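You operate a simulated robot arm through the tools that you are given. There is no shell and no other tool. Be economical: measure what you need, move in short steps, check, and stop when the job is done.

You are at the controls of a simulated robot arm. One attempt, no reset.

TASK
Earth and test the mat, then lay the logged spare card on it.
Fine: EARTH link made, TEST key pressed once; the fault card names the spare, which comes from the CARDS drawer; shut it again.

The check looks at the end state, three seconds after you hand in, the way a careful person would. Anything else that was tipped, shoved, dropped, spilled or broken makes it a failure.

THE ROBOT
A 7-joint arm with a two-finger parallel gripper, fixed in place. Base frame: the origin is at the foot of the arm, x ahead of it, y to its left, z up. Units: m, rad, N and s.
With the tool pointing down near the work surface it reaches from about 0.1 to 0.82 m from the base axis. Its first joint turns from -2.007 to 2.007 rad. Payload 3.91 kg.
The TCP is the grasp point between the finger pads, 0.03 m short of the fingertips. In the tool frame z runs along the fingers and y along their closing line. Largest opening 0.11 m; finger width 0.02, thickness 0.01; the body of the gripper, 0.048 by 0.112 m, starts 0.055 m behind the TCP.
Orientation is told as [roll, pitch, yaw] about the base's x, y, z axes, in that order, counted from this pose: with the fingers straight down and closing along the base's y, the tool's x points along the base's -x, its y along +y and its z along -z.

THE INTERFACE
- The arm moves only by the tool drive_tool. Its argument "rows" is a list of rows, each a list of 3 entries, a list of its own where there are three numbers: the finger opening in m, from 0 to 0.11, then the shift along the tool's x, y, z in m, then the turn, a rotation vector about the tool's x, y, z in rad. In form: [[claw, [dx, dy, dz], [ax, ay, az]], ...]. A call has 1 to 20 rows; each row shifts and turns the commanded pose from where the row before left it, along the tool's axes as they then stand. Rows are played at 5 a second. More than 0.05 m and 0.15 rad between two rows, or a gripper value outside its range, and nothing of the call is played. Where a pose cannot be reached the arm comes as near as it can. A force on the tool above 50 N (or 10 N above the force at the start of the call, whichever is more), or a blocked arm, ends the call early, and 0.2 s more pass. Each finger travels about 0.153 m/s and halts on what it meets, pressing with about 24 N; the grip force reading is that of the motor and also rises with nothing between the fingers. The clock runs only during rows and for 0.2 s after the last one: add rows that do not move to give the fingers time. It gives the time, the measured TCP pose, the force on the tool (base axes), the opening and the grip force at its end, in the units of the frame above (readings bear some noise).
- Cameras (640 x 400 px; columns grow to the right, rows downward): "scene" is fixed at [0.0521, 0.651, 1.3495]; the picture's right is [-0.56, -0.83, 0.00], its down [-0.38, 0.25, -0.89] and it looks along [0.74, -0.50, -0.46] (base axes); focal length 278 px, centre (320, 200). "wrist" rides on the gripper at [-0.036, 0, -0.057] in the tool frame; the picture's right is [0.00, -1.00, 0.00], its down [0.97, 0.00, -0.24] and it looks along [0.24, 0.00, 0.97] (tool axes); focal length 218 px, centre (320, 200). There is no depth. A picture from a camera that has moved, and an enlarged one, comes with that camera's place and axes in the base frame and with its lens.
- snapshot(camera): a new picture of that camera. It takes no simulated time.
- lift_body(by): slides the trunk up (or, below 0, down) by that many m; the arm rides with it, the base frame stays. It gives what a move gives, with no picture.
- zoom(camera, box): a new picture of the part [left, top, right, bottom] of that camera's present view, enlarged. It takes no simulated time.
- finish_job(): hands the job in; it is judged then, once.

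Work in short steps. Places have to be worked out from the pictures, the camera data and where the tool is seen: move nearer, look again, correct. Check each grasp and each placing, and mend what went wrong. You have 120 turns and 84 pictures in all, those below and enlarged ones among them. Open the gripper and draw the arm clear of the work before you hand the job in, unless the task says otherwise; then end with one line.

The tools are called after "Emit:" as a command line: name --argument value ..., lists and objects as JSON in quotes. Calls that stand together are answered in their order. drive_tool: Moves the arm, as the interface text tells. Its arguments: {"type":"object","properties":{"rows":{"type":"array","items":{"type":"array"}}},"required":["rows"]} The other tools are called the same way: lift_body (by) slides the trunk up or down; snapshot (camera) takes a picture; zoom (camera, box) takes an enlarged picture of a part of a camera's view; finish_job () hands the job in.

At the start:

```text
time_s: 0.0
tool_pos: [0.4649, 0.1226, 1.2092]
ee_rot: [-0.001, 0.0, 0.001]
force: [0.2, -0.6, 0.3]
finger_gap: 0.1101
grasp_force: 0.1
trunk travel left (down, up): [-0.9, 0.09]
```

scene: 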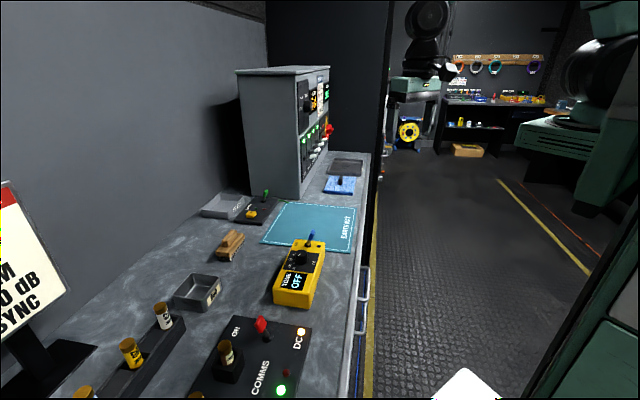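
wrist: 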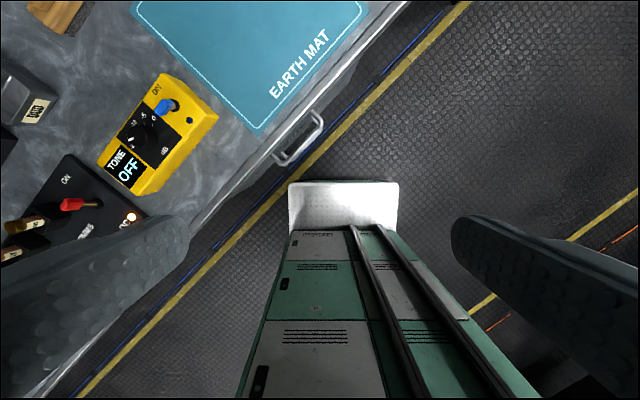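

The scene shows a bench with a mat, a rack, and drawers at the front edge. I'll enlarge the parts around the mat and the rack.

Emit:
zoom --camera "scene" --box '[190, 140, 380, 260]'

Emit:
zoom --camera "scene" --box '[230, 60, 370, 200]'

Emit:
zoom --camera "scene" --box '[0, 160, 380, 400]'

```text
3.33 times, centred on (285, 200) of scene
camera zoom: at [0.0521, 0.651, 1.3495], right [-0.56, -0.83, 0.0], down [-0.38, 0.25, -0.89], along [0.74, -0.5, -0.46], focal length 926 px, centre (437, 200)
```

zoom: 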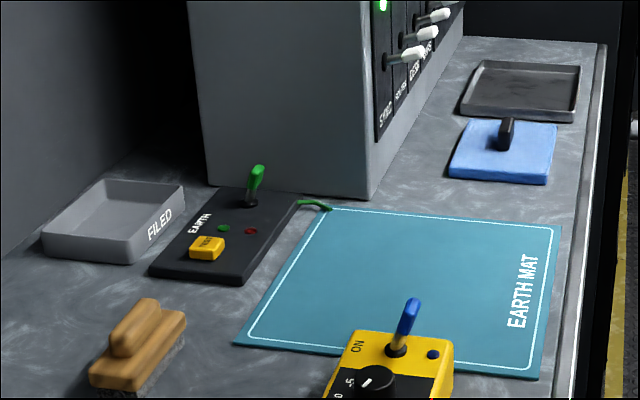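

```text
2.86 times, centred on (300, 130) of scene
camera zoom: at [0.0521, 0.651, 1.3495], right [-0.56, -0.83, 0.0], down [-0.38, 0.25, -0.89], along [0.74, -0.5, -0.46], focal length 794 px, centre (377, 400)
```

zoom: 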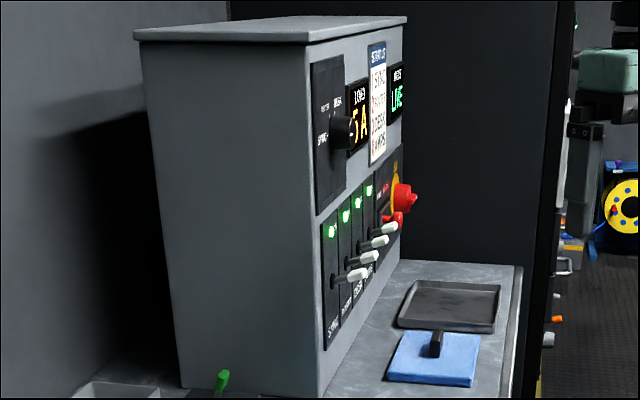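

```text
1.67 times, centred on (190, 280) of scene
camera zoom: at [0.0521, 0.651, 1.3495], right [-0.56, -0.83, 0.0], down [-0.38, 0.25, -0.89], along [0.74, -0.5, -0.46], focal length 463 px, centre (537, 67)
```

zoom: 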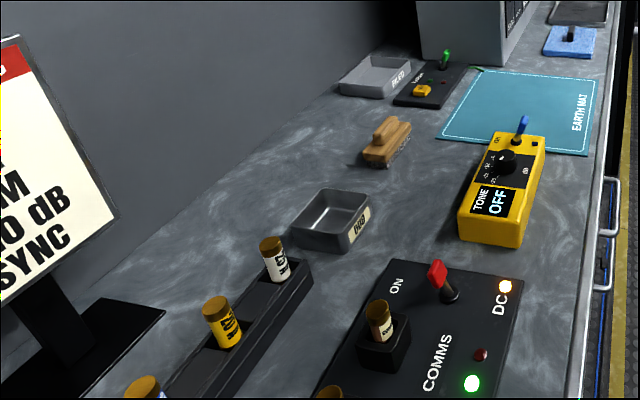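

Estimates from the two cameras disagree for the mat corner, so I check where the gripper appears in the scene view and look at the sign.

Emit:
zoom --camera "scene" --box '[360, 0, 640, 175]'

Emit:
zoom --camera "wrist" --box '[0, 0, 400, 250]'

Emit:
zoom --camera "scene" --box '[0, 170, 80, 320]'

Emit:
zoom --camera "scene" --box '[290, 70, 340, 120]'

```text
2.29 times, centred on (500, 88) of scene
camera zoom: at [0.0521, 0.651, 1.3495], right [-0.56, -0.83, 0.0], down [-0.38, 0.25, -0.89], along [0.74, -0.5, -0.46], focal length 635 px, centre (-91, 457)
```

zoom: 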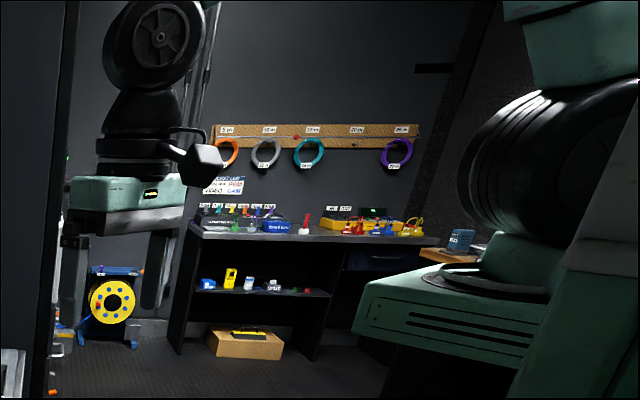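

```text
1.60 times, centred on (200, 125) of wrist
camera zoom: at [0.5014, 0.1231, 1.2668], right [0.0, -1.0, 0.0], down [-0.97, 0.0, 0.24], along [-0.24, 0.0, -0.97], focal length 349 px, centre (512, 320)
```

zoom: 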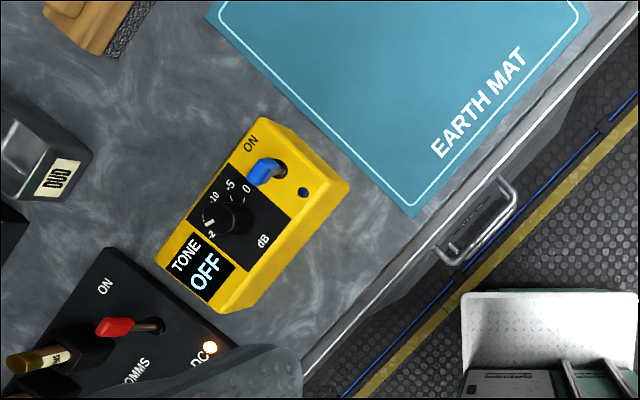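

```text
2.67 times, centred on (40, 245) of scene
camera zoom: at [0.0521, 0.651, 1.3495], right [-0.56, -0.83, 0.0], down [-0.38, 0.25, -0.89], along [0.74, -0.5, -0.46], focal length 741 px, centre (1067, 80)
```

zoom: 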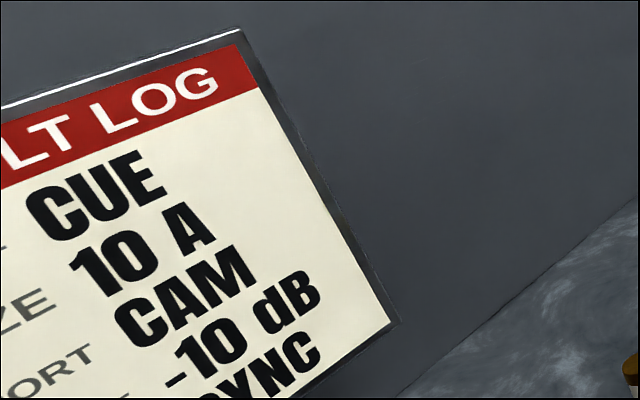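

```text
8.00 times, centred on (315, 95) of scene
camera zoom: at [0.0521, 0.651, 1.3495], right [-0.56, -0.83, 0.0], down [-0.38, 0.25, -0.89], along [0.74, -0.5, -0.46], focal length 2222 px, centre (360, 1040)
```

zoom: 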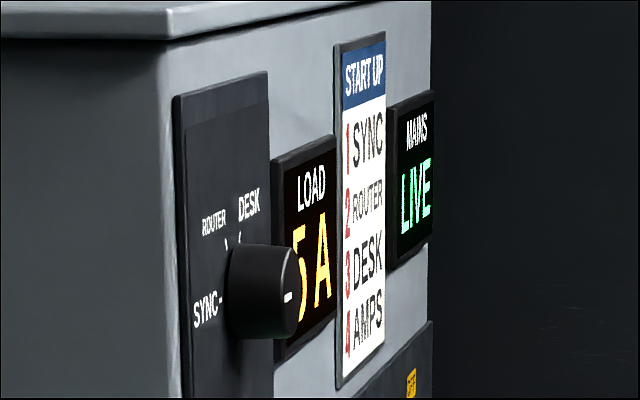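

The gripper in the scene view matches its pose, and triangulating both cameras puts the bench top near z≈0.86. I turn the wrist camera toward the fault log sign to read it in full, which also gives another view of the bench.

Emit:
drive_tool --rows '[[0.11, [0.013, 0.03, 0], [0, 0, 0]], [0.11, [0.013, 0.03, 0], [0, 0, 0]], [0.11, [0.013, 0.03, 0], [0, 0, 0]], [0.11, [0.013, 0.03, 0], [0, 0, 0]], [0.11, [0.013, 0.03, 0], [0, 0, 0]], [0.11, [0, 0, 0], [0, 0, -0.147]], [0.11, [0, 0, 0], [0, 0, -0.147]], [0.11, [0, 0, 0], [0, 0, -0.147]], [0.11, [0, 0, 0], [0, 0, -0.147]], [0.11, [0, 0, 0], [0, 0, -0.147]], [0.11, [0, 0, 0], [0, 0, -0.147]], [0.11, [0, 0, 0], [0, 0, -0.147]], [0.11, [0, 0, 0], [0, 0, -0.147]], [0.11, [0, 0, 0], [0, -0.15, 0]], [0.11, [0, 0, 0], [0, -0.15, 0]], [0.11, [0, 0, 0], [0, -0.15, 0]], [0.11, [0, 0, 0], [0, -0.15, 0]], [0.11, [0, 0, 0], [0, -0.15, 0]], [0.11, [0, 0, 0], [0, -0.15, 0]], [0.11, [0, 0, 0], [0, -0.15, 0]]]'

Emit:
snapshot --camera "wrist"

```text
time_s: 4.2
tool_pos: [0.4135, 0.2976, 1.2096]
ee_rot: [-0.002, -1.048, 1.176]
force: [0.5, -0.1, -0.1]
finger_gap: 0.11
grasp_force: 0.1
out of reach, approached as far as the arm can: row 19, 20
trunk travel left (down, up): [-0.9, 0.09]
```

```text
74 pictures are left
camera wrist: at [0.4005, 0.2683, 1.2695], right [0.92, -0.39, 0.0], down [-0.27, -0.64, -0.72], along [0.28, 0.67, -0.69], focal length 218 px, centre (320, 200)
```

wrist: 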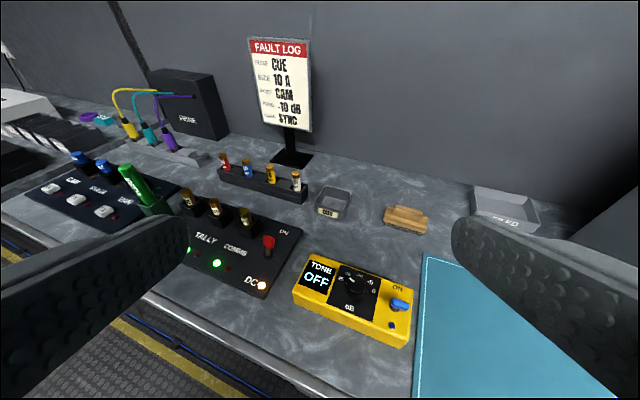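

Emit:
zoom --camera "wrist" --box '[235, 30, 325, 140]'

```text
3.64 times, centred on (280, 85) of wrist
camera zoom: at [0.4005, 0.2683, 1.2695], right [0.92, -0.39, 0.0], down [-0.27, -0.64, -0.72], along [0.28, 0.67, -0.69], focal length 794 px, centre (466, 618)
```

zoom: 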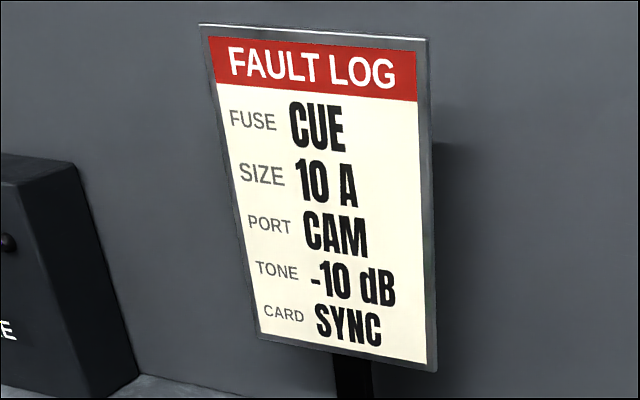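

The log names the SYNC card. Triangulation puts the bench top at z≈0.85, running at 45°, with its front edge about 0.49 m from the base. Next I back off to look at the drawer fronts.

Emit:
drive_tool --rows '[[0.11, [0, 0, 0], [0, 0.15, 0]], [0.11, [0, 0, 0], [0, 0.15, 0]], [0.11, [0, 0, 0], [0, 0.15, 0]], [0.11, [0, 0, 0], [0, 0.15, 0]], [0.11, [0, 0, 0], [0, 0.15, 0]], [0.11, [0, 0, 0], [0, 0.15, 0]], [0.11, [0, 0, 0], [0, 0.15, 0]], [0.11, [0, 0, 0], [0, 0, 0.13]], [0.11, [0, 0, 0], [0, 0, 0.13]], [0.11, [0, 0, 0], [0, 0, 0.13]], [0.11, [0.036, -0.02, 0], [0, 0, 0]], [0.11, [0.036, -0.02, 0], [0, 0, 0]], [0.11, [0.036, -0.02, 0], [0, 0, 0]], [0.11, [0.036, -0.02, 0], [0, 0, 0]], [0.11, [0.036, -0.02, 0], [0, 0, 0]], [0.11, [0.036, -0.02, 0], [0, 0, 0]], [0.11, [0.036, -0.02, 0], [0, 0, 0]]]'

Emit:
drive_tool --rows '[[0.11, [0, 0, 0], [0, -0.15, 0]], [0.11, [0, 0, 0], [0, -0.15, 0]], [0.11, [0, 0, 0], [0, -0.15, 0]], [0.11, [0, 0, 0], [0, -0.15, 0]], [0.11, [0, 0, 0], [0, -0.15, 0]], [0.11, [0, 0, 0], [0, -0.15, 0]]]'

Emit:
snapshot --camera "wrist"

```text
time_s: 7.8
tool_pos: [0.3796, 0.0814, 1.241]
ee_rot: [0.0, 0.001, 0.787]
force: [-0.4, -0.1, -0.9]
finger_gap: 0.1098
grasp_force: 0.0
out of reach, approached as far as the arm can: row 15, 16, 17
trunk travel left (down, up): [-0.9, 0.09]
```

```text
time_s: 9.2
tool_pos: [0.4597, 0.1996, 1.3257]
ee_rot: [0.056, -0.901, 0.779]
force: [7.3, -3.7, -0.7]
finger_gap: 0.11
grasp_force: 0.0
out of reach, approached as far as the arm can: row 1, 2, 3, 4, 5, 6
trunk travel left (down, up): [-0.9, 0.09]
```

```text
72 pictures are left
camera wrist: at [0.4465, 0.183, 1.3898], right [0.73, -0.68, -0.04], down [-0.55, -0.57, -0.61], along [0.4, 0.47, -0.79], focal length 218 px, centre (320, 200)
```

wrist: 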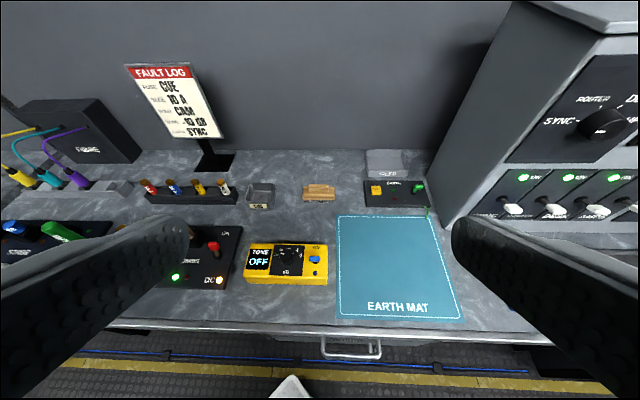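

The arm can't fold any closer at this height. One drawer handle is visible below the mat. I lower the trunk to look at the front and the EARTH box from closer.

Emit:
lift_body --by -0.25

Emit:
snapshot --camera "wrist"

Emit:
snapshot --camera "scene"

```text
time_s: 11.8
tool_pos: [0.4724, 0.2091, 1.0692]
ee_rot: [0.033, -0.888, 0.759]
force: [0.5, -0.8, 0.4]
finger_gap: 0.1102
grasp_force: 0.0
trunk travel left (down, up): [-0.65, 0.34]
```

```text
71 pictures are left
camera wrist: at [0.4581, 0.193, 1.1348], right [0.71, -0.71, -0.02], down [-0.57, -0.56, -0.6], along [0.41, 0.44, -0.8], focal length 218 px, centre (320, 200)
```

wrist: 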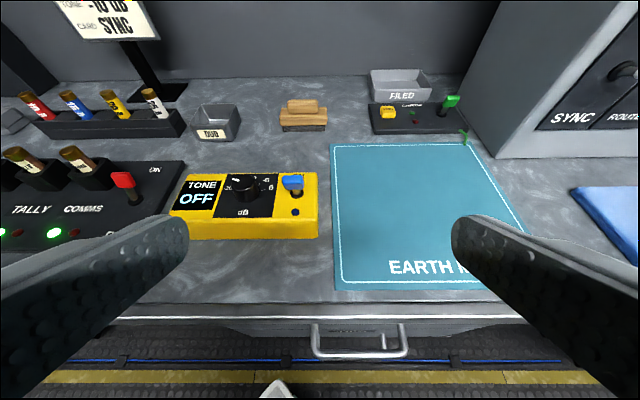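

```text
70 pictures are left
```

scene: 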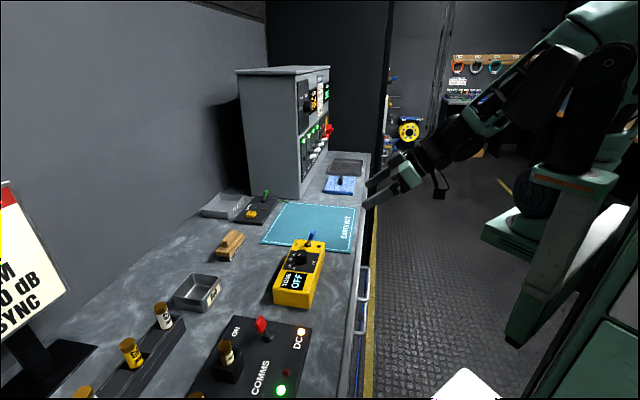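

Clear view now. I enlarge the EARTH box and the drawer handle.

Emit:
zoom --camera "wrist" --box '[350, 60, 490, 150]'

Emit:
zoom --camera "wrist" --box '[220, 280, 480, 400]'

Emit:
zoom --camera "scene" --box '[320, 190, 420, 400]'

```text
4.44 times, centred on (420, 105) of wrist
camera zoom: at [0.4581, 0.193, 1.1348], right [0.71, -0.71, -0.02], down [-0.57, -0.56, -0.6], along [0.41, 0.44, -0.8], focal length 970 px, centre (-124, 622)
```

zoom: 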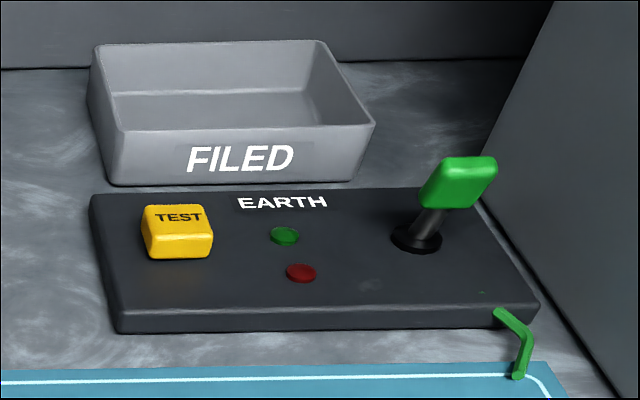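

```text
2.46 times, centred on (350, 340) of wrist
camera zoom: at [0.4581, 0.193, 1.1348], right [0.71, -0.71, -0.02], down [-0.57, -0.56, -0.6], along [0.41, 0.44, -0.8], focal length 537 px, centre (246, -145)
```

zoom: 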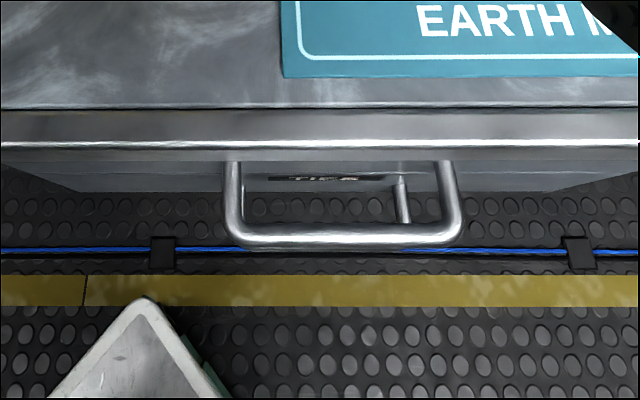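

```text
1.90 times, centred on (370, 295) of scene
camera zoom: at [0.0521, 0.651, 1.3495], right [-0.56, -0.83, 0.0], down [-0.38, 0.25, -0.89], along [0.74, -0.5, -0.46], focal length 529 px, centre (225, 19)
```

zoom: 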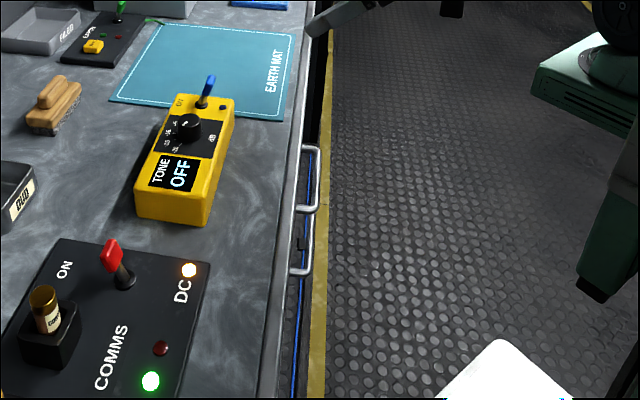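

There may be two stacked drawers with a handle each, so I need to read the labels from in front. I raise the trunk again, set the tool straight down, and bring it down and back to in front of the bench.

Emit:
lift_body --by 0.3

Emit:
drive_tool --rows '[[0.11, [0, 0, 0], [0, 0.15, 0]], [0.11, [0, 0, 0], [0, 0.15, 0]], [0.11, [0, 0, 0], [0, 0.15, 0]], [0.11, [0, 0, 0], [0, 0.15, 0]], [0.11, [0, 0, 0], [0, 0.15, 0]], [0.11, [0, 0, 0], [0, 0.14, 0]], [0.11, [0.03, 0, 0.035], [0, 0, 0]], [0.11, [0.03, 0, 0.035], [0, 0, 0]], [0.11, [0.03, 0, 0.035], [0, 0, 0]], [0.11, [0.03, 0, 0.035], [0, 0, 0]], [0.11, [0.03, 0, 0.035], [0, 0, 0]], [0.11, [0.03, 0, 0.035], [0, 0, 0]], [0.11, [0.03, 0, 0.035], [0, 0, 0]], [0.11, [0.03, 0, 0.035], [0, 0, 0]]]'

```text
time_s: 14.8
tool_pos: [0.4653, 0.2083, 1.3758]
ee_rot: [0.0, -0.896, 0.786]
force: [0.0, -0.5, -0.5]
finger_gap: 0.11
grasp_force: 0.1
trunk travel left (down, up): [-0.95, 0.04]
```

```text
time_s: 17.8
tool_pos: [0.3425, 0.1204, 1.0852]
ee_rot: [-0.002, -0.007, 0.786]
force: [0.0, -0.2, -0.2]
finger_gap: 0.11
grasp_force: 0.0
out of reach, approached as far as the arm can: row 11, 12, 13, 14
trunk travel left (down, up): [-0.95, 0.04]
```

Still tool-down and clear of the bench edge. I go lower and tilt the camera up toward the drawer fronts.

Emit:
drive_tool --rows '[[0.11, [0, -0.01, 0.04], [0, 0, 0]], [0.11, [0, -0.01, 0.04], [0, 0, 0]], [0.11, [0, -0.01, 0.04], [0, 0, 0]], [0.11, [0, -0.01, 0.04], [0, 0, 0]], [0.11, [0, -0.01, 0.04], [0, 0, 0]]]'

Emit:
drive_tool --rows '[[0.11, [0, 0, 0], [0, -0.15, 0]], [0.11, [0, 0, 0], [0, -0.15, 0]], [0.11, [0, 0, 0], [0, -0.15, 0]], [0.11, [0, 0, 0], [0, -0.15, 0]], [0.11, [0, 0, 0], [0, -0.15, 0]]]'

Emit:
snapshot --camera "wrist"

```text
time_s: 19.0
tool_pos: [0.3798, 0.0886, 0.885]
ee_rot: [0.0, -0.01, 0.788]
force: [0.7, 0.0, -0.4]
finger_gap: 0.1103
grasp_force: 0.1
trunk travel left (down, up): [-0.95, 0.04]
```

```text
time_s: 20.2
tool_pos: [0.3784, 0.0867, 0.8859]
ee_rot: [0.0, -0.76, 0.787]
force: [-0.6, -0.2, -0.3]
finger_gap: 0.1099
grasp_force: 0.0
trunk travel left (down, up): [-0.95, 0.04]
```

```text
66 pictures are left
camera wrist: at [0.3699, 0.0784, 0.952], right [0.71, -0.71, 0.0], down [-0.61, -0.62, -0.49], along [0.35, 0.35, -0.87], focal length 218 px, centre (320, 200)
```

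wrist: 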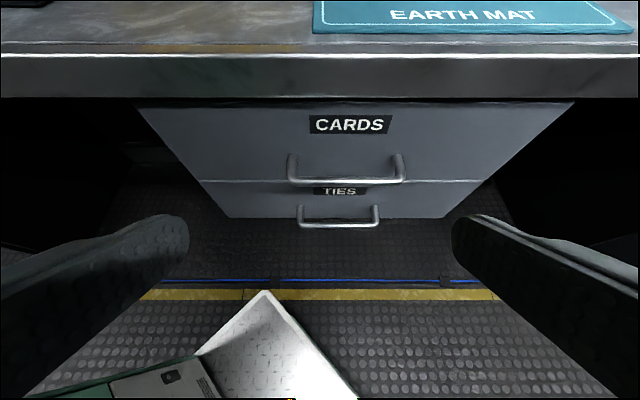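

The CARDS drawer is the upper one, with its handle bar near (0.50, 0.165, 0.72). I do the earth box first: raise the tool, then go over the mat tilted outward to view the lever closely.

Emit:
drive_tool --rows '[[0.05, [-0.0303, 0, -0.0319], [0, 0, 0]], [0, [-0.0303, 0, -0.0319], [0, 0, 0]], [0, [-0.0303, 0, -0.0319], [0, 0, 0]], [0, [-0.0303, 0, -0.0319], [0, 0, 0]], [0, [-0.0303, 0, -0.0319], [0, 0, 0]], [0, [-0.033, -0.016, 0.032], [0, 0, 0]], [0, [-0.033, -0.016, 0.032], [0, 0, 0]], [0, [-0.033, -0.016, 0.032], [0, 0, 0]], [0, [-0.033, -0.016, 0.032], [0, 0, 0]], [0, [-0.033, -0.016, 0.032], [0, 0, 0]], [0, [-0.033, -0.016, 0.032], [0, 0, 0]], [0, [-0.033, -0.016, 0.032], [0, 0, 0]], [0, [-0.033, -0.016, 0.032], [0, 0, 0]]]'

Emit:
snapshot --camera "wrist"

```text
time_s: 23.0
tool_pos: [0.7595, 0.315, 1.0107]
ee_rot: [0.001, -0.757, 0.788]
force: [-0.7, -0.1, 0.1]
finger_gap: 0.0001
grasp_force: 23.8
out of reach, approached as far as the arm can: row 3, 4, 5
trunk travel left (down, up): [-0.95, 0.04]
```

```text
65 pictures are left
camera wrist: at [0.7507, 0.3068, 1.077], right [0.71, -0.71, 0.0], down [-0.61, -0.62, -0.49], along [0.35, 0.35, -0.87], focal length 218 px, centre (320, 200)
```

wrist: 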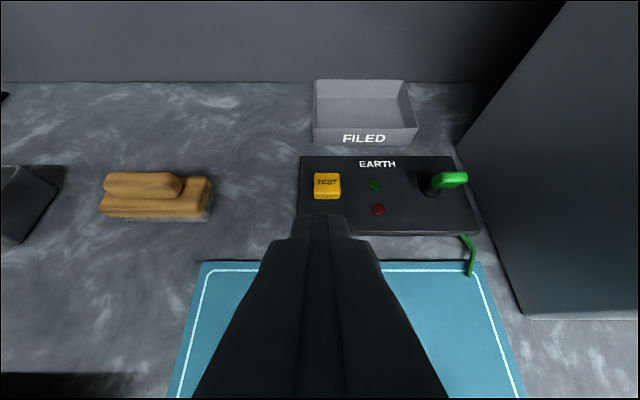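

TEST key ≈ (0.843, 0.391, 0.885), lever knob ≈ (0.92, 0.306, 0.91). I enlarge the lever to judge its lean.

Emit:
zoom --camera "wrist" --box '[290, 140, 490, 265]'

Emit:
zoom --camera "scene" --box '[220, 170, 300, 230]'

```text
3.20 times, centred on (390, 202) of wrist
camera zoom: at [0.7507, 0.3068, 1.077], right [0.71, -0.71, 0.0], down [-0.61, -0.62, -0.49], along [0.35, 0.35, -0.87], focal length 698 px, centre (96, 192)
```

zoom: 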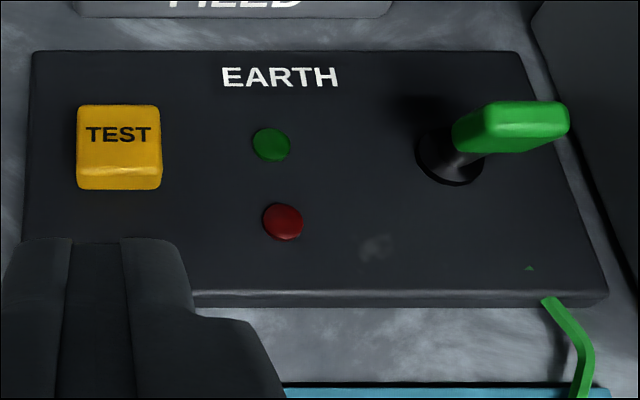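

```text
6.67 times, centred on (260, 200) of scene
camera zoom: at [0.0521, 0.651, 1.3495], right [-0.56, -0.83, 0.0], down [-0.38, 0.25, -0.89], along [0.74, -0.5, -0.46], focal length 1852 px, centre (720, 200)
```

zoom: 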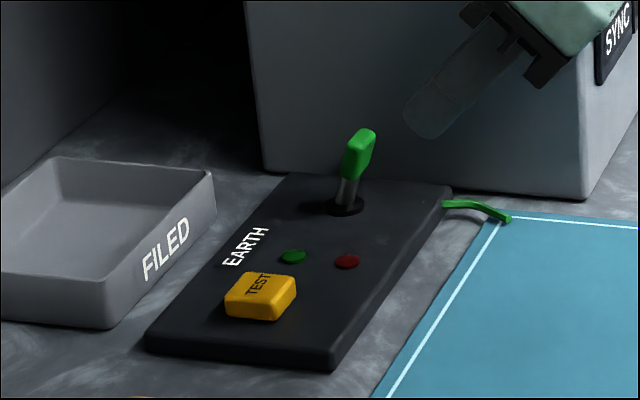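

The lever leans toward the robot by about 20°, so it needs throwing to the back. I place the closed fingertips in front of the knob, about 2 cm short.

Emit:
drive_tool --rows '[[0, [0, -0.0393, 0], [0, 0, 0]], [0, [0, -0.0393, 0], [0, 0, 0]], [0, [0, -0.0393, 0], [0, 0, 0]], [0, [0.0105, 0, 0.0314], [0, 0, 0]], [0, [0.0105, 0, 0.0314], [0, 0, 0]], [0, [0.0105, 0, 0.0314], [0, 0, 0]]]'

Emit:
zoom --camera "wrist" --box '[200, 50, 520, 250]'

Emit:
zoom --camera "scene" --box '[220, 160, 320, 230]'

```text
time_s: 24.4
tool_pos: [0.8716, 0.2602, 0.9203]
ee_rot: [-0.001, -0.758, 0.784]
force: [0.4, 0.0, 0.1]
finger_gap: 0.0
grasp_force: 24.6
trunk travel left (down, up): [-0.95, 0.04]
```

```text
2.00 times, centred on (360, 150) of wrist
camera zoom: at [0.8629, 0.2517, 0.9864], right [0.71, -0.71, 0.0], down [-0.61, -0.61, -0.49], along [0.35, 0.35, -0.87], focal length 436 px, centre (240, 300)
```

zoom: 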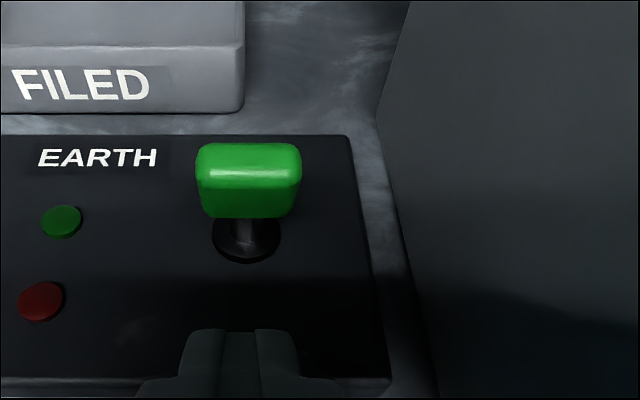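

```text
5.71 times, centred on (270, 195) of scene
camera zoom: at [0.0521, 0.651, 1.3495], right [-0.56, -0.83, 0.0], down [-0.38, 0.25, -0.89], along [0.74, -0.5, -0.46], focal length 1587 px, centre (606, 229)
```

zoom: 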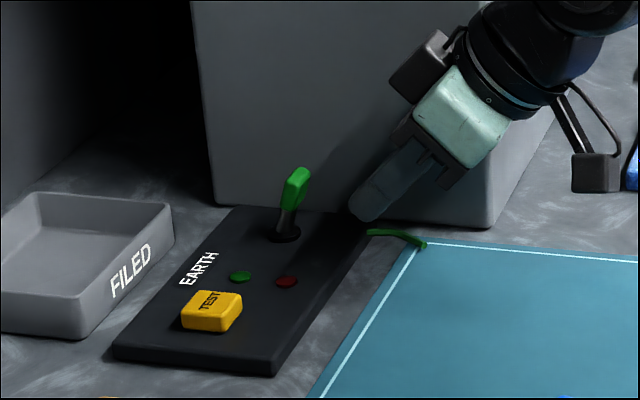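

Knob is dead ahead of the fingertips. I push along the bench depth direction in small steps.

Emit:
drive_tool --rows '[[0, [-0.0058, 0, 0.0055], [0, 0, 0]], [0, [-0.0058, 0, 0.0055], [0, 0, 0]], [0, [-0.0058, 0, 0.0055], [0, 0, 0]], [0, [-0.0058, 0, 0.0055], [0, 0, 0]], [0, [-0.0058, 0, 0.0055], [0, 0, 0]], [0, [-0.0058, 0, 0.0055], [0, 0, 0]]]'

Emit:
zoom --camera "scene" --box '[220, 160, 320, 230]'

```text
time_s: 25.8
tool_pos: [0.8998, 0.2887, 0.9197]
ee_rot: [0.002, -0.758, 0.786]
force: [-2.0, -0.7, -0.6]
finger_gap: 0.0
grasp_force: 24.0
out of reach, approached as far as the arm can: row 5
trunk travel left (down, up): [-0.95, 0.04]
```

```text
5.71 times, centred on (270, 195) of scene
camera zoom: at [0.0521, 0.651, 1.3495], right [-0.56, -0.83, 0.0], down [-0.38, 0.25, -0.89], along [0.74, -0.5, -0.46], focal length 1587 px, centre (606, 229)
```

zoom: 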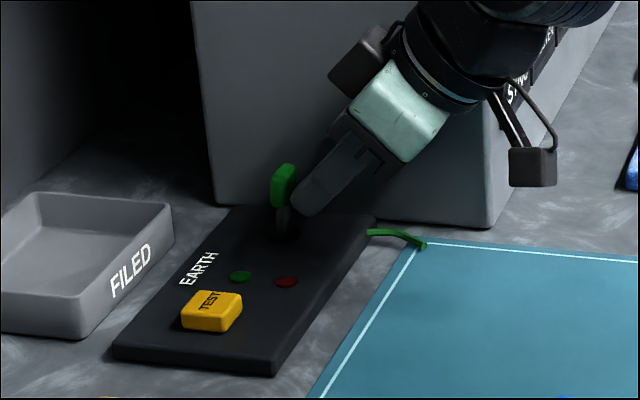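

The lever is moving and is now past upright. I push about 2 cm further.

Emit:
drive_tool --rows '[[0, [-0.0044, 0, 0.0041], [0, 0, 0]], [0, [-0.0044, 0, 0.0041], [0, 0, 0]], [0, [-0.0044, 0, 0.0041], [0, 0, 0]]]'

Emit:
zoom --camera "scene" --box '[220, 160, 320, 230]'

```text
time_s: 26.6
tool_pos: [0.899, 0.2875, 0.9217]
ee_rot: [0.0, -0.759, 0.787]
force: [-1.2, -1.1, -1.0]
finger_gap: 0.0
grasp_force: 24.0
out of reach, approached as far as the arm can: row 1, 2, 3
trunk travel left (down, up): [-0.95, 0.04]
```

```text
5.71 times, centred on (270, 195) of scene
camera zoom: at [0.0521, 0.651, 1.3495], right [-0.56, -0.83, 0.0], down [-0.38, 0.25, -0.89], along [0.74, -0.5, -0.46], focal length 1587 px, centre (606, 229)
```

zoom: 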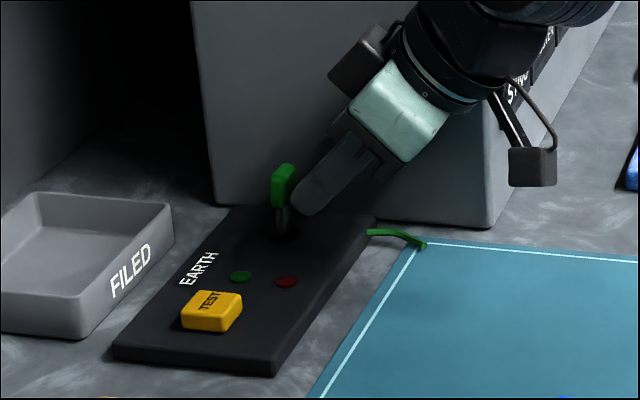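

The arm hit its reach limit before the lever went over fully. I tilt the tool closer to horizontal, which gains reach.

Emit:
drive_tool --rows '[[0, [0, 0, 0], [0, -0.1, 0]], [0, [0, 0, 0], [0, -0.1, 0]], [0, [0, 0, 0], [0, 0, 0]]]'

Emit:
zoom --camera "scene" --box '[220, 160, 320, 230]'

```text
time_s: 27.4
tool_pos: [0.8999, 0.2886, 0.9219]
ee_rot: [-0.001, -0.96, 0.787]
force: [-0.3, 0.1, 0.0]
finger_gap: 0.0
grasp_force: 24.3
trunk travel left (down, up): [-0.95, 0.04]
```

```text
5.71 times, centred on (270, 195) of scene
camera zoom: at [0.0521, 0.651, 1.3495], right [-0.56, -0.83, 0.0], down [-0.38, 0.25, -0.89], along [0.74, -0.5, -0.46], focal length 1587 px, centre (606, 229)
```

zoom: 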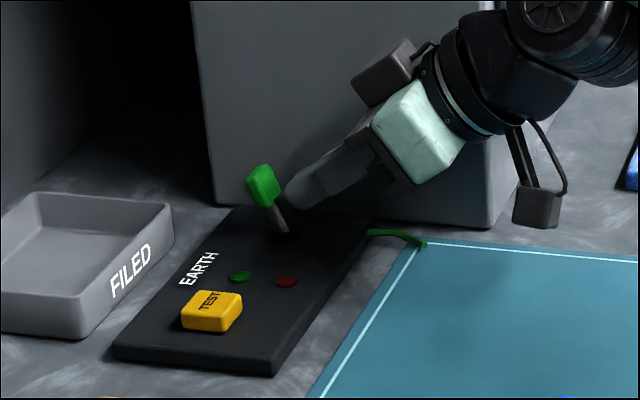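

The lever snapped to the back and the force is gone. I back off along the tool and check with the wrist camera.

Emit:
drive_tool --rows '[[0, [0, 0, -0.033], [0, 0, 0]], [0, [0, 0, -0.033], [0, 0, 0]], [0, [0, 0, -0.034], [0, 0, 0]]]'

Emit:
snapshot --camera "wrist"

```text
time_s: 28.2
tool_pos: [0.8421, 0.2284, 0.9782]
ee_rot: [0.001, -0.958, 0.783]
force: [-0.2, -0.5, -0.1]
finger_gap: 0.0001
grasp_force: 23.7
trunk travel left (down, up): [-0.95, 0.04]
```

```text
57 pictures are left
camera wrist: at [0.8234, 0.2116, 1.0412], right [0.71, -0.71, 0.0], down [-0.53, -0.53, -0.66], along [0.46, 0.46, -0.75], focal length 218 px, centre (320, 200)
```

wrist: 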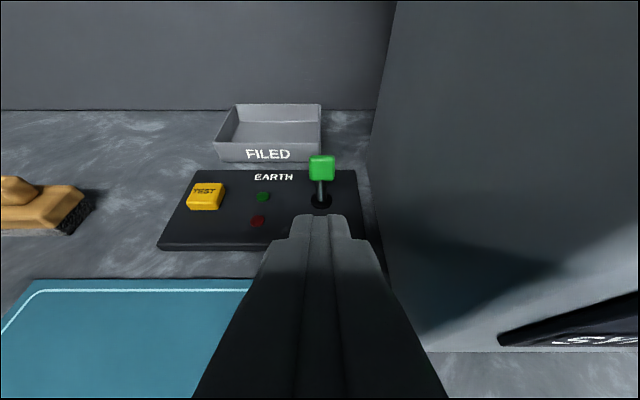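

Lever is leaning to the back now. Next I go over the TEST key, hovering about 3 cm above it.

Emit:
drive_tool --rows '[[0, [0, 0, 0], [0, 0.1, 0]], [0, [0, 0, 0], [0, 0.1, 0]], [0, [0, 0.038, 0], [0, 0, 0]], [0, [0, 0.038, 0], [0, 0, 0]], [0, [0, 0.038, 0], [0, 0, 0]], [0, [-0.0171, 0, 0.0314], [0, 0, 0]], [0, [-0.0171, 0, 0.0314], [0, 0, 0]], [0, [-0.0171, 0, 0.0314], [0, 0, 0]]]'

Emit:
zoom --camera "wrist" --box '[200, 100, 480, 275]'

Emit:
zoom --camera "scene" --box '[220, 160, 320, 230]'

```text
time_s: 30.0
tool_pos: [0.8323, 0.3824, 0.9434]
ee_rot: [-0.002, -0.758, 0.786]
force: [0.1, 0.1, 0.4]
finger_gap: 0.0
grasp_force: 24.0
trunk travel left (down, up): [-0.95, 0.04]
```

```text
2.29 times, centred on (340, 188) of wrist
camera zoom: at [0.8239, 0.3736, 1.0114], right [0.71, -0.71, 0.0], down [-0.61, -0.62, -0.49], along [0.35, 0.35, -0.87], focal length 499 px, centre (274, 229)
```

zoom: 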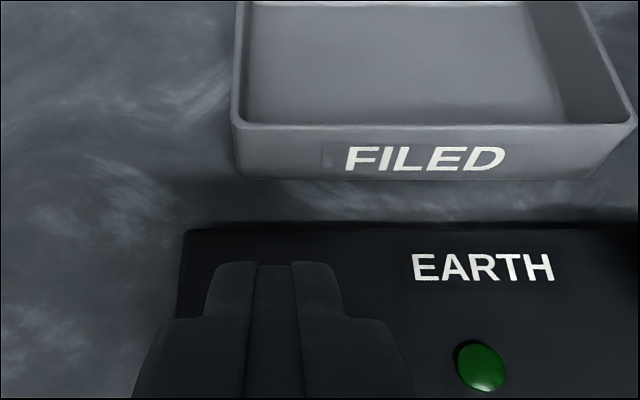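

```text
5.71 times, centred on (270, 195) of scene
camera zoom: at [0.0521, 0.651, 1.3495], right [-0.56, -0.83, 0.0], down [-0.38, 0.25, -0.89], along [0.74, -0.5, -0.46], focal length 1587 px, centre (606, 229)
```

zoom: 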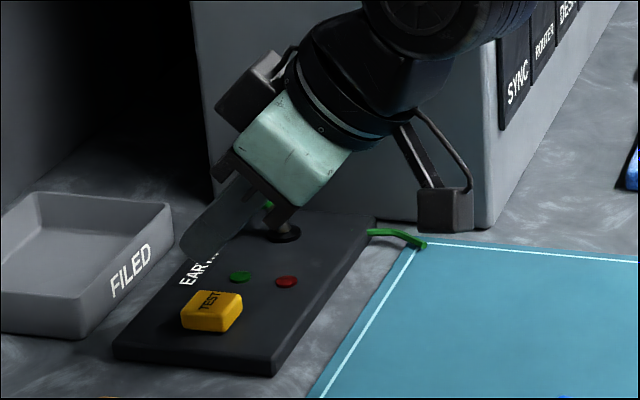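

The fingertip sits over the key by the geometry. I descend most of the gap, then in small steps.

Emit:
drive_tool --rows '[[0, [0.0104, -0.002, 0.0035], [0, 0, 0]], [0, [0.0069, 0, 0.0072], [0, 0, 0]], [0, [0.0021, 0, 0.0022], [0, 0, 0]], [0, [0.0021, 0, 0.0022], [0, 0, 0]]]'

Emit:
zoom --camera "scene" --box '[220, 170, 300, 230]'

```text
time_s: 31.0
tool_pos: [0.8308, 0.3775, 0.9193]
ee_rot: [0.0, -0.758, 0.787]
force: [0.1, 0.3, 0.7]
finger_gap: 0.0
grasp_force: 24.2
trunk travel left (down, up): [-0.95, 0.04]
```

```text
6.67 times, centred on (260, 200) of scene
camera zoom: at [0.0521, 0.651, 1.3495], right [-0.56, -0.83, 0.0], down [-0.38, 0.25, -0.89], along [0.74, -0.5, -0.46], focal length 1852 px, centre (720, 200)
```

zoom: 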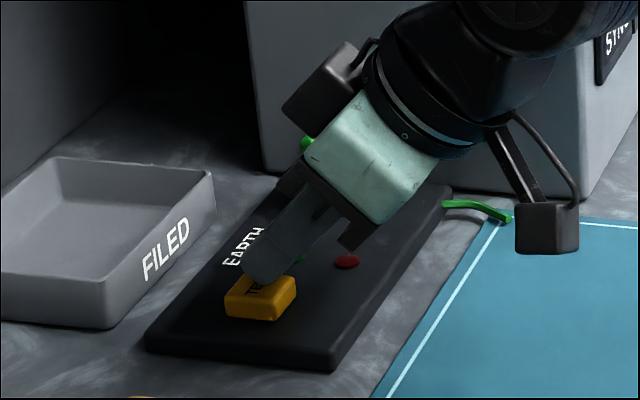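

Just above the key. I press down in 2 mm steps.

Emit:
drive_tool --rows '[[0, [0.0014, 0, 0.0015], [0, 0, 0]], [0, [0.0014, 0, 0.0015], [0, 0, 0]], [0, [0.0014, 0, 0.0015], [0, 0, 0]]]'

Emit:
zoom --camera "scene" --box '[220, 170, 300, 230]'

```text
time_s: 31.8
tool_pos: [0.8303, 0.3779, 0.915]
ee_rot: [0.0, -0.759, 0.787]
force: [0.0, 0.6, 2.1]
finger_gap: 0.0
grasp_force: 23.6
trunk travel left (down, up): [-0.95, 0.04]
```

```text
6.67 times, centred on (260, 200) of scene
camera zoom: at [0.0521, 0.651, 1.3495], right [-0.56, -0.83, 0.0], down [-0.38, 0.25, -0.89], along [0.74, -0.5, -0.46], focal length 1852 px, centre (720, 200)
```

zoom: 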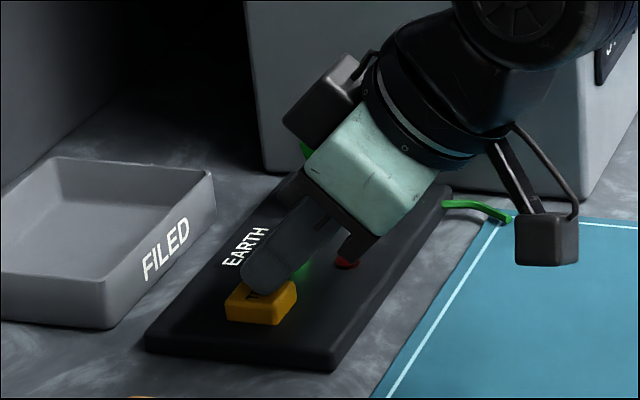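

Green glow at the lamp: the test registered. I lift straight off and check that it stays lit.

Emit:
drive_tool --rows '[[0, [-0.0207, 0, -0.0218], [0, 0, 0]], [0, [-0.0207, 0, -0.0218], [0, 0, 0]], [0, [-0.0207, 0, -0.0218], [0, 0, 0]], [0, [0.02, 0, -0.02], [0, 0, 0]], [0, [0.02, 0, -0.02], [0, 0, 0]]]'

Emit:
zoom --camera "wrist" --box '[240, 120, 480, 270]'

```text
time_s: 33.0
tool_pos: [0.7905, 0.3378, 1.0038]
ee_rot: [-0.001, -0.76, 0.788]
force: [0.7, 0.0, 0.3]
finger_gap: 0.0002
grasp_force: 24.1
trunk travel left (down, up): [-0.95, 0.04]
```

```text
2.67 times, centred on (360, 195) of wrist
camera zoom: at [0.7818, 0.3287, 1.0713], right [0.71, -0.71, 0.0], down [-0.61, -0.62, -0.49], along [0.35, 0.35, -0.87], focal length 582 px, centre (213, 213)
```

zoom: 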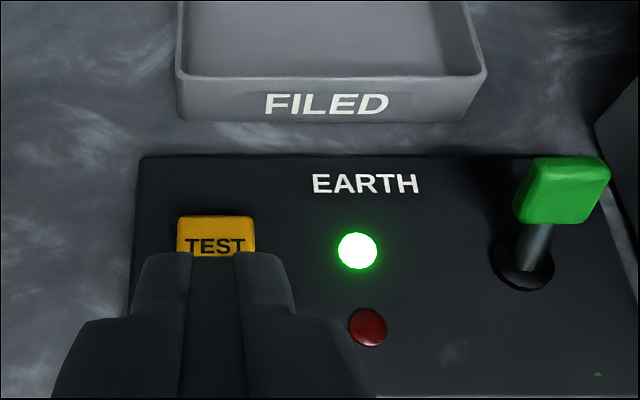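

Earth made and the test passed (green lamp lit). Now the drawer: I retreat in front of the bench above the CARDS handle.

Emit:
drive_tool --rows '[[0.0, [0.0338, 0.009, -0.0322], [0, 0, 0]], [0.0, [0.0338, 0.009, -0.0322], [0, 0, 0]], [0.0, [0.0338, 0.009, -0.0322], [0, 0, 0]], [0.0, [0.0338, 0.009, -0.0322], [0, 0, 0]], [0.0, [0.0338, 0.009, -0.0322], [0, 0, 0]], [0.0, [0.0338, 0.009, -0.0322], [0, 0, 0]], [0.0, [0.0338, 0.009, -0.0322], [0, 0, 0]], [0.0, [0.0338, 0.009, -0.0322], [0, 0, 0]], [0.0, [0.0338, 0.009, -0.0322], [0, 0, 0]], [0.0, [0.025, 0, 0.015], [0, 0, 0]], [0.0, [0.03, 0, 0.027], [0, 0, 0]], [0.0, [0.03, 0, 0.03], [0, 0, 0]], [0.0, [0.03, 0, 0.03], [0, 0, 0]]]'

```text
time_s: 35.8
tool_pos: [0.4296, 0.0892, 0.8484]
ee_rot: [-0.002, -0.758, 0.788]
force: [0.7, 0.1, 0.0]
finger_gap: 0.0001
grasp_force: 23.7
out of reach, approached as far as the arm can: row 9
trunk travel left (down, up): [-0.95, 0.04]
```

Now in front of the bench. I roll the tool 90° about its axis so the fingers close across the handle bar.

Emit:
drive_tool --rows '[[0.04, [0, 0, 0], [0, 0, 0.1428]], [0.04, [0, 0, 0], [0, 0, 0.1428]], [0.04, [0, 0, 0], [0, 0, 0.1428]], [0.04, [0, 0, 0], [0, 0, 0.1428]], [0.04, [0, 0, 0], [0, 0, 0.1428]], [0.04, [0, 0, 0], [0, 0, 0.1428]], [0.04, [0, 0, 0], [0, 0, 0.1428]], [0.04, [0, 0, 0], [0, 0, 0.1428]], [0.04, [0, 0, 0], [0, 0, 0.1428]], [0.04, [0, 0, 0], [0, 0, 0.1428]], [0.04, [0, 0, 0], [0, 0, 0.1428]]]'

Emit:
snapshot --camera "wrist"

```text
time_s: 38.2
tool_pos: [0.4305, 0.0903, 0.8485]
ee_rot: [0.759, 0.002, -0.785]
force: [0.5, 0.9, -0.5]
finger_gap: 0.0402
grasp_force: 0.1
trunk travel left (down, up): [-0.95, 0.04]
```

```text
51 pictures are left
camera wrist: at [0.4282, 0.0384, 0.8893], right [-0.51, -0.51, -0.69], down [-0.8, 0.57, 0.18], along [0.3, 0.64, -0.7], focal length 218 px, centre (320, 200)
```

wrist: 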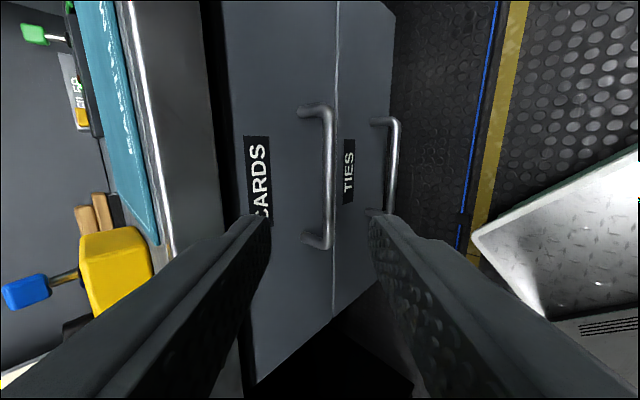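

The bar and both fingers are in view; bar ≈ e2 0.471, z 0.728. I approach most of the way and recheck.

Emit:
drive_tool --rows '[[0.04, [0, -0.008, 0.03], [0, 0, 0]], [0.04, [0, 0, 0.035], [0, 0, 0]], [0.04, [0, 0, 0.035], [0, 0, 0]]]'

Emit:
snapshot --camera "wrist"

Emit:
zoom --camera "scene" --box '[310, 200, 450, 330]'

```text
time_s: 39.0
tool_pos: [0.508, 0.1233, 0.7789]
ee_rot: [0.782, -0.048, -0.79]
force: [-1.2, -0.7, 0.5]
finger_gap: 0.04
grasp_force: 0.0
trunk travel left (down, up): [-0.95, 0.04]
```

```text
50 pictures are left
camera wrist: at [0.5028, 0.0714, 0.8212], right [-0.48, -0.52, -0.7], down [-0.81, 0.58, 0.12], along [0.34, 0.63, -0.7], focal length 218 px, centre (320, 200)
```

wrist: 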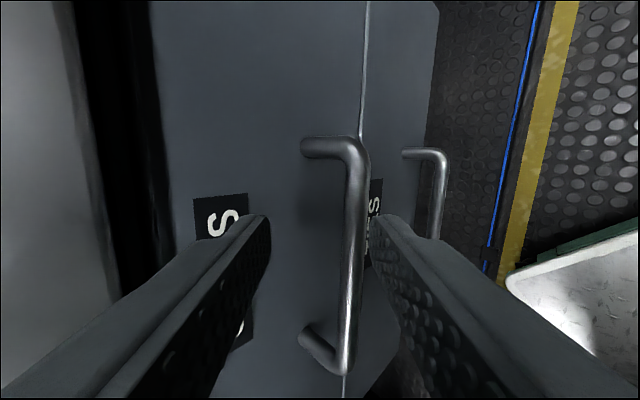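

```text
3.08 times, centred on (380, 265) of scene
camera zoom: at [0.0521, 0.651, 1.3495], right [-0.56, -0.83, 0.0], down [-0.38, 0.25, -0.89], along [0.74, -0.5, -0.46], focal length 855 px, centre (135, 0)
```

zoom: 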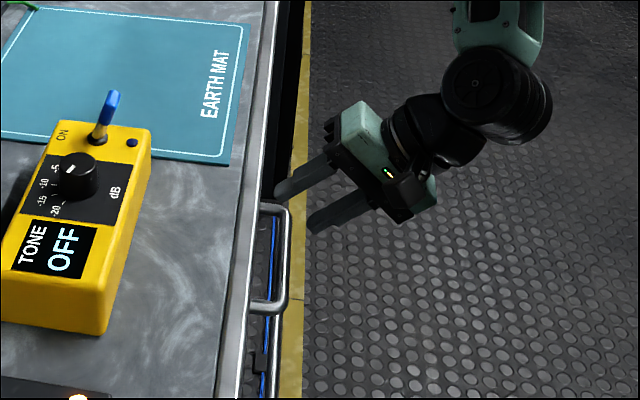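

The pose is a few cm off from what I commanded, so I let it settle and read again.

Emit:
drive_tool --rows '[[0.04, [0, 0, 0], [0, 0, 0]], [0.04, [0, 0, 0], [0, 0, 0]]]'

```text
time_s: 39.6
tool_pos: [0.5054, 0.1294, 0.7819]
ee_rot: [0.786, -0.043, -0.784]
force: [-0.2, 0.4, -0.6]
finger_gap: 0.04
grasp_force: 0.1
trunk travel left (down, up): [-0.95, 0.04]
```

It stays about 2–3 cm off in e1 and sits high of the bar. I correct sideways first and see whether the arm responds.

Emit:
drive_tool --rows '[[0.04, [0.012, -0.011, 0], [0, 0, 0]], [0.04, [0.011, -0.011, 0], [0, 0, 0]], [0.04, [0, 0, 0], [0, 0, 0]]]'

Emit:
snapshot --camera "wrist"

```text
time_s: 40.4
tool_pos: [0.5205, 0.1281, 0.781]
ee_rot: [0.829, -0.101, -0.789]
force: [0.4, -0.3, -0.5]
finger_gap: 0.0399
grasp_force: 0.1
trunk travel left (down, up): [-0.95, 0.04]
```

```text
48 pictures are left
camera wrist: at [0.5131, 0.0759, 0.8224], right [-0.43, -0.53, -0.73], down [-0.82, 0.57, 0.07], along [0.39, 0.63, -0.68], focal length 218 px, centre (320, 200)
```

wrist: 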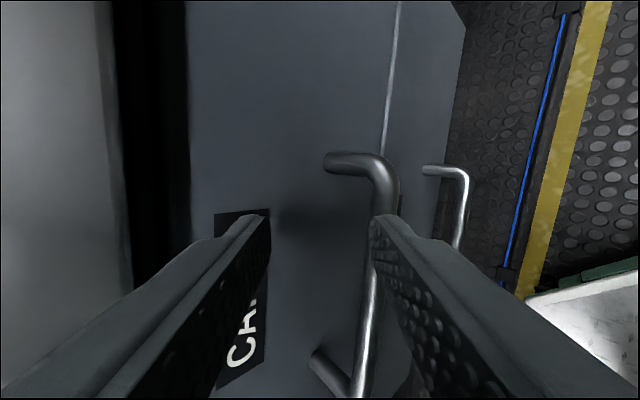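

The arm isn't following: a joint seems to be at a limit or blocked. I back off along the tool and look at the whole arm.

Emit:
drive_tool --rows '[[0.04, [0, 0.011, -0.035], [0, 0, 0]], [0.04, [0, 0.011, -0.035], [0, 0, 0]], [0.04, [0, 0.008, -0.035], [0, 0, 0]], [0.04, [0, 0, 0], [0, 0, 0]]]'

Emit:
snapshot --camera "scene"

```text
time_s: 41.4
tool_pos: [0.4138, 0.1044, 0.853]
ee_rot: [0.761, -0.006, -0.784]
force: [-0.1, -0.2, 0.2]
finger_gap: 0.0399
grasp_force: 0.0
trunk travel left (down, up): [-0.95, 0.04]
```

```text
47 pictures are left
```

scene: 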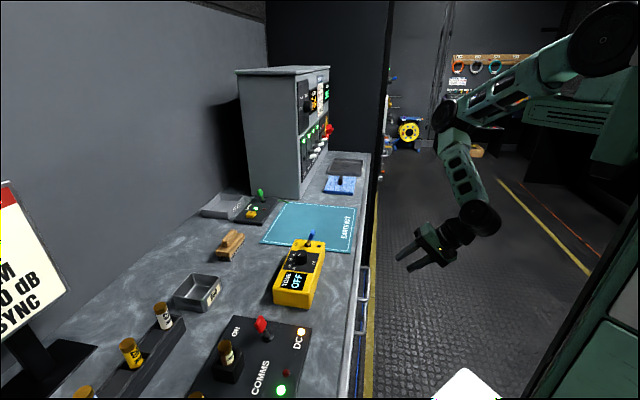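

Back off restored control, so it was a wrist joint limit. I try the opposite roll (half turn the other way) for the same grasp.

Emit:
drive_tool --rows '[[0.04, [0, 0, 0], [0, 0, -0.15]], [0.04, [0, 0, 0], [0, 0, -0.15]], [0.04, [0, 0, 0], [0, 0, -0.15]], [0.04, [0, 0, 0], [0, 0, -0.15]], [0.04, [0, 0, 0], [0, 0, -0.15]], [0.04, [0, 0, 0], [0, 0, -0.15]], [0.04, [0, 0, 0], [0, 0, -0.15]], [0.04, [0, 0, 0], [0, 0, -0.15]], [0.04, [0, 0, 0], [0, 0, -0.15]], [0.04, [0, 0, 0], [0, 0, -0.15]], [0.04, [0, 0, 0], [0, 0, -0.15]], [0.04, [0, 0, 0], [0, 0, -0.15]], [0.04, [0, 0, 0], [0, 0, -0.15]], [0.04, [0, 0, 0], [0, 0, -0.15]], [0.04, [0, 0, 0], [0, 0, -0.15]], [0.04, [0, 0, 0], [0, 0, -0.15]], [0.04, [0, 0, 0], [0, 0, -0.15]], [0.04, [0, 0, 0], [0, 0, -0.15]], [0.04, [0, 0, 0], [0, 0, -0.15]], [0.04, [0, 0, 0], [0, 0, -0.15]]]'

Emit:
drive_tool --rows '[[0.04, [0, 0, 0], [0, 0, -0.1416]], [0.04, [0, 0, 0], [0, 0, 0]]]'

Emit:
snapshot --camera "wrist"

```text
time_s: 45.6
tool_pos: [0.4127, 0.1039, 0.8511]
ee_rot: [-0.754, -0.095, 2.254]
force: [0.9, 1.1, 0.0]
finger_gap: 0.0401
grasp_force: 0.0
trunk travel left (down, up): [-0.95, 0.04]
```

```text
time_s: 46.2
tool_pos: [0.4126, 0.1039, 0.8521]
ee_rot: [-0.759, 0.001, 2.357]
force: [0.6, 0.4, -0.1]
finger_gap: 0.0399
grasp_force: 0.2
trunk travel left (down, up): [-0.95, 0.04]
```

```text
46 pictures are left
camera wrist: at [0.3589, 0.1026, 0.893], right [0.51, 0.51, 0.69], down [0.57, -0.8, 0.17], along [0.64, 0.3, -0.7], focal length 218 px, centre (320, 200)
```

wrist: 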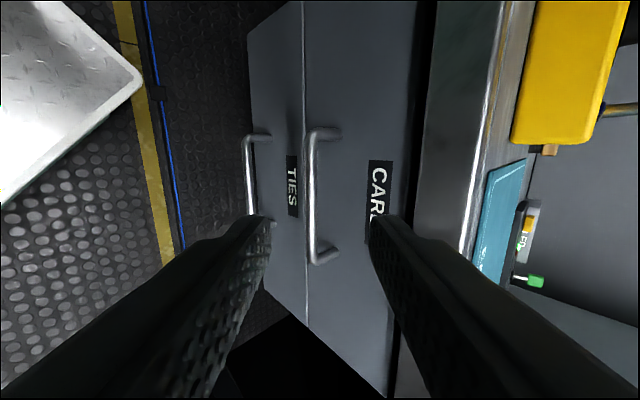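

Bar estimate is consistent (e2 0.471, e1 0.232, z 0.728). I approach in this roll, watching that the pose follows.

Emit:
drive_tool --rows '[[0.04, [0.007, 0.0042, 0.035], [0, 0, 0]], [0.04, [0.007, 0.0042, 0.035], [0, 0, 0]], [0.04, [0, 0, 0.035], [0, 0, 0]], [0.04, [0, 0, 0], [0, 0, 0]]]'

Emit:
snapshot --camera "wrist"

```text
time_s: 47.2
tool_pos: [0.4679, 0.1399, 0.7702]
ee_rot: [-0.756, 0.001, 2.357]
force: [-0.4, 0.2, -0.3]
finger_gap: 0.0401
grasp_force: 0.0
trunk travel left (down, up): [-0.95, 0.04]
```

```text
45 pictures are left
camera wrist: at [0.4151, 0.1389, 0.8109], right [0.51, 0.51, 0.69], down [0.57, -0.8, 0.17], along [0.64, 0.3, -0.71], focal length 218 px, centre (320, 200)
```

wrist: 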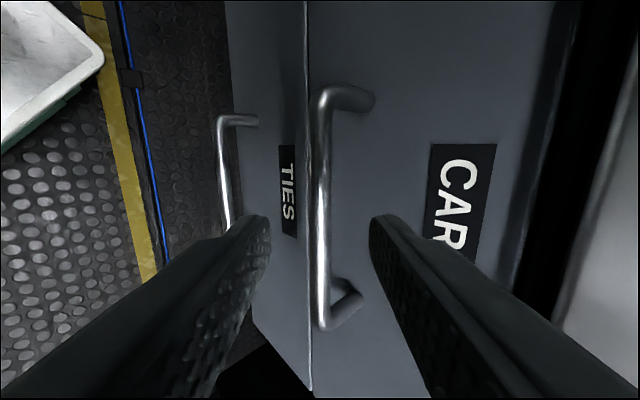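

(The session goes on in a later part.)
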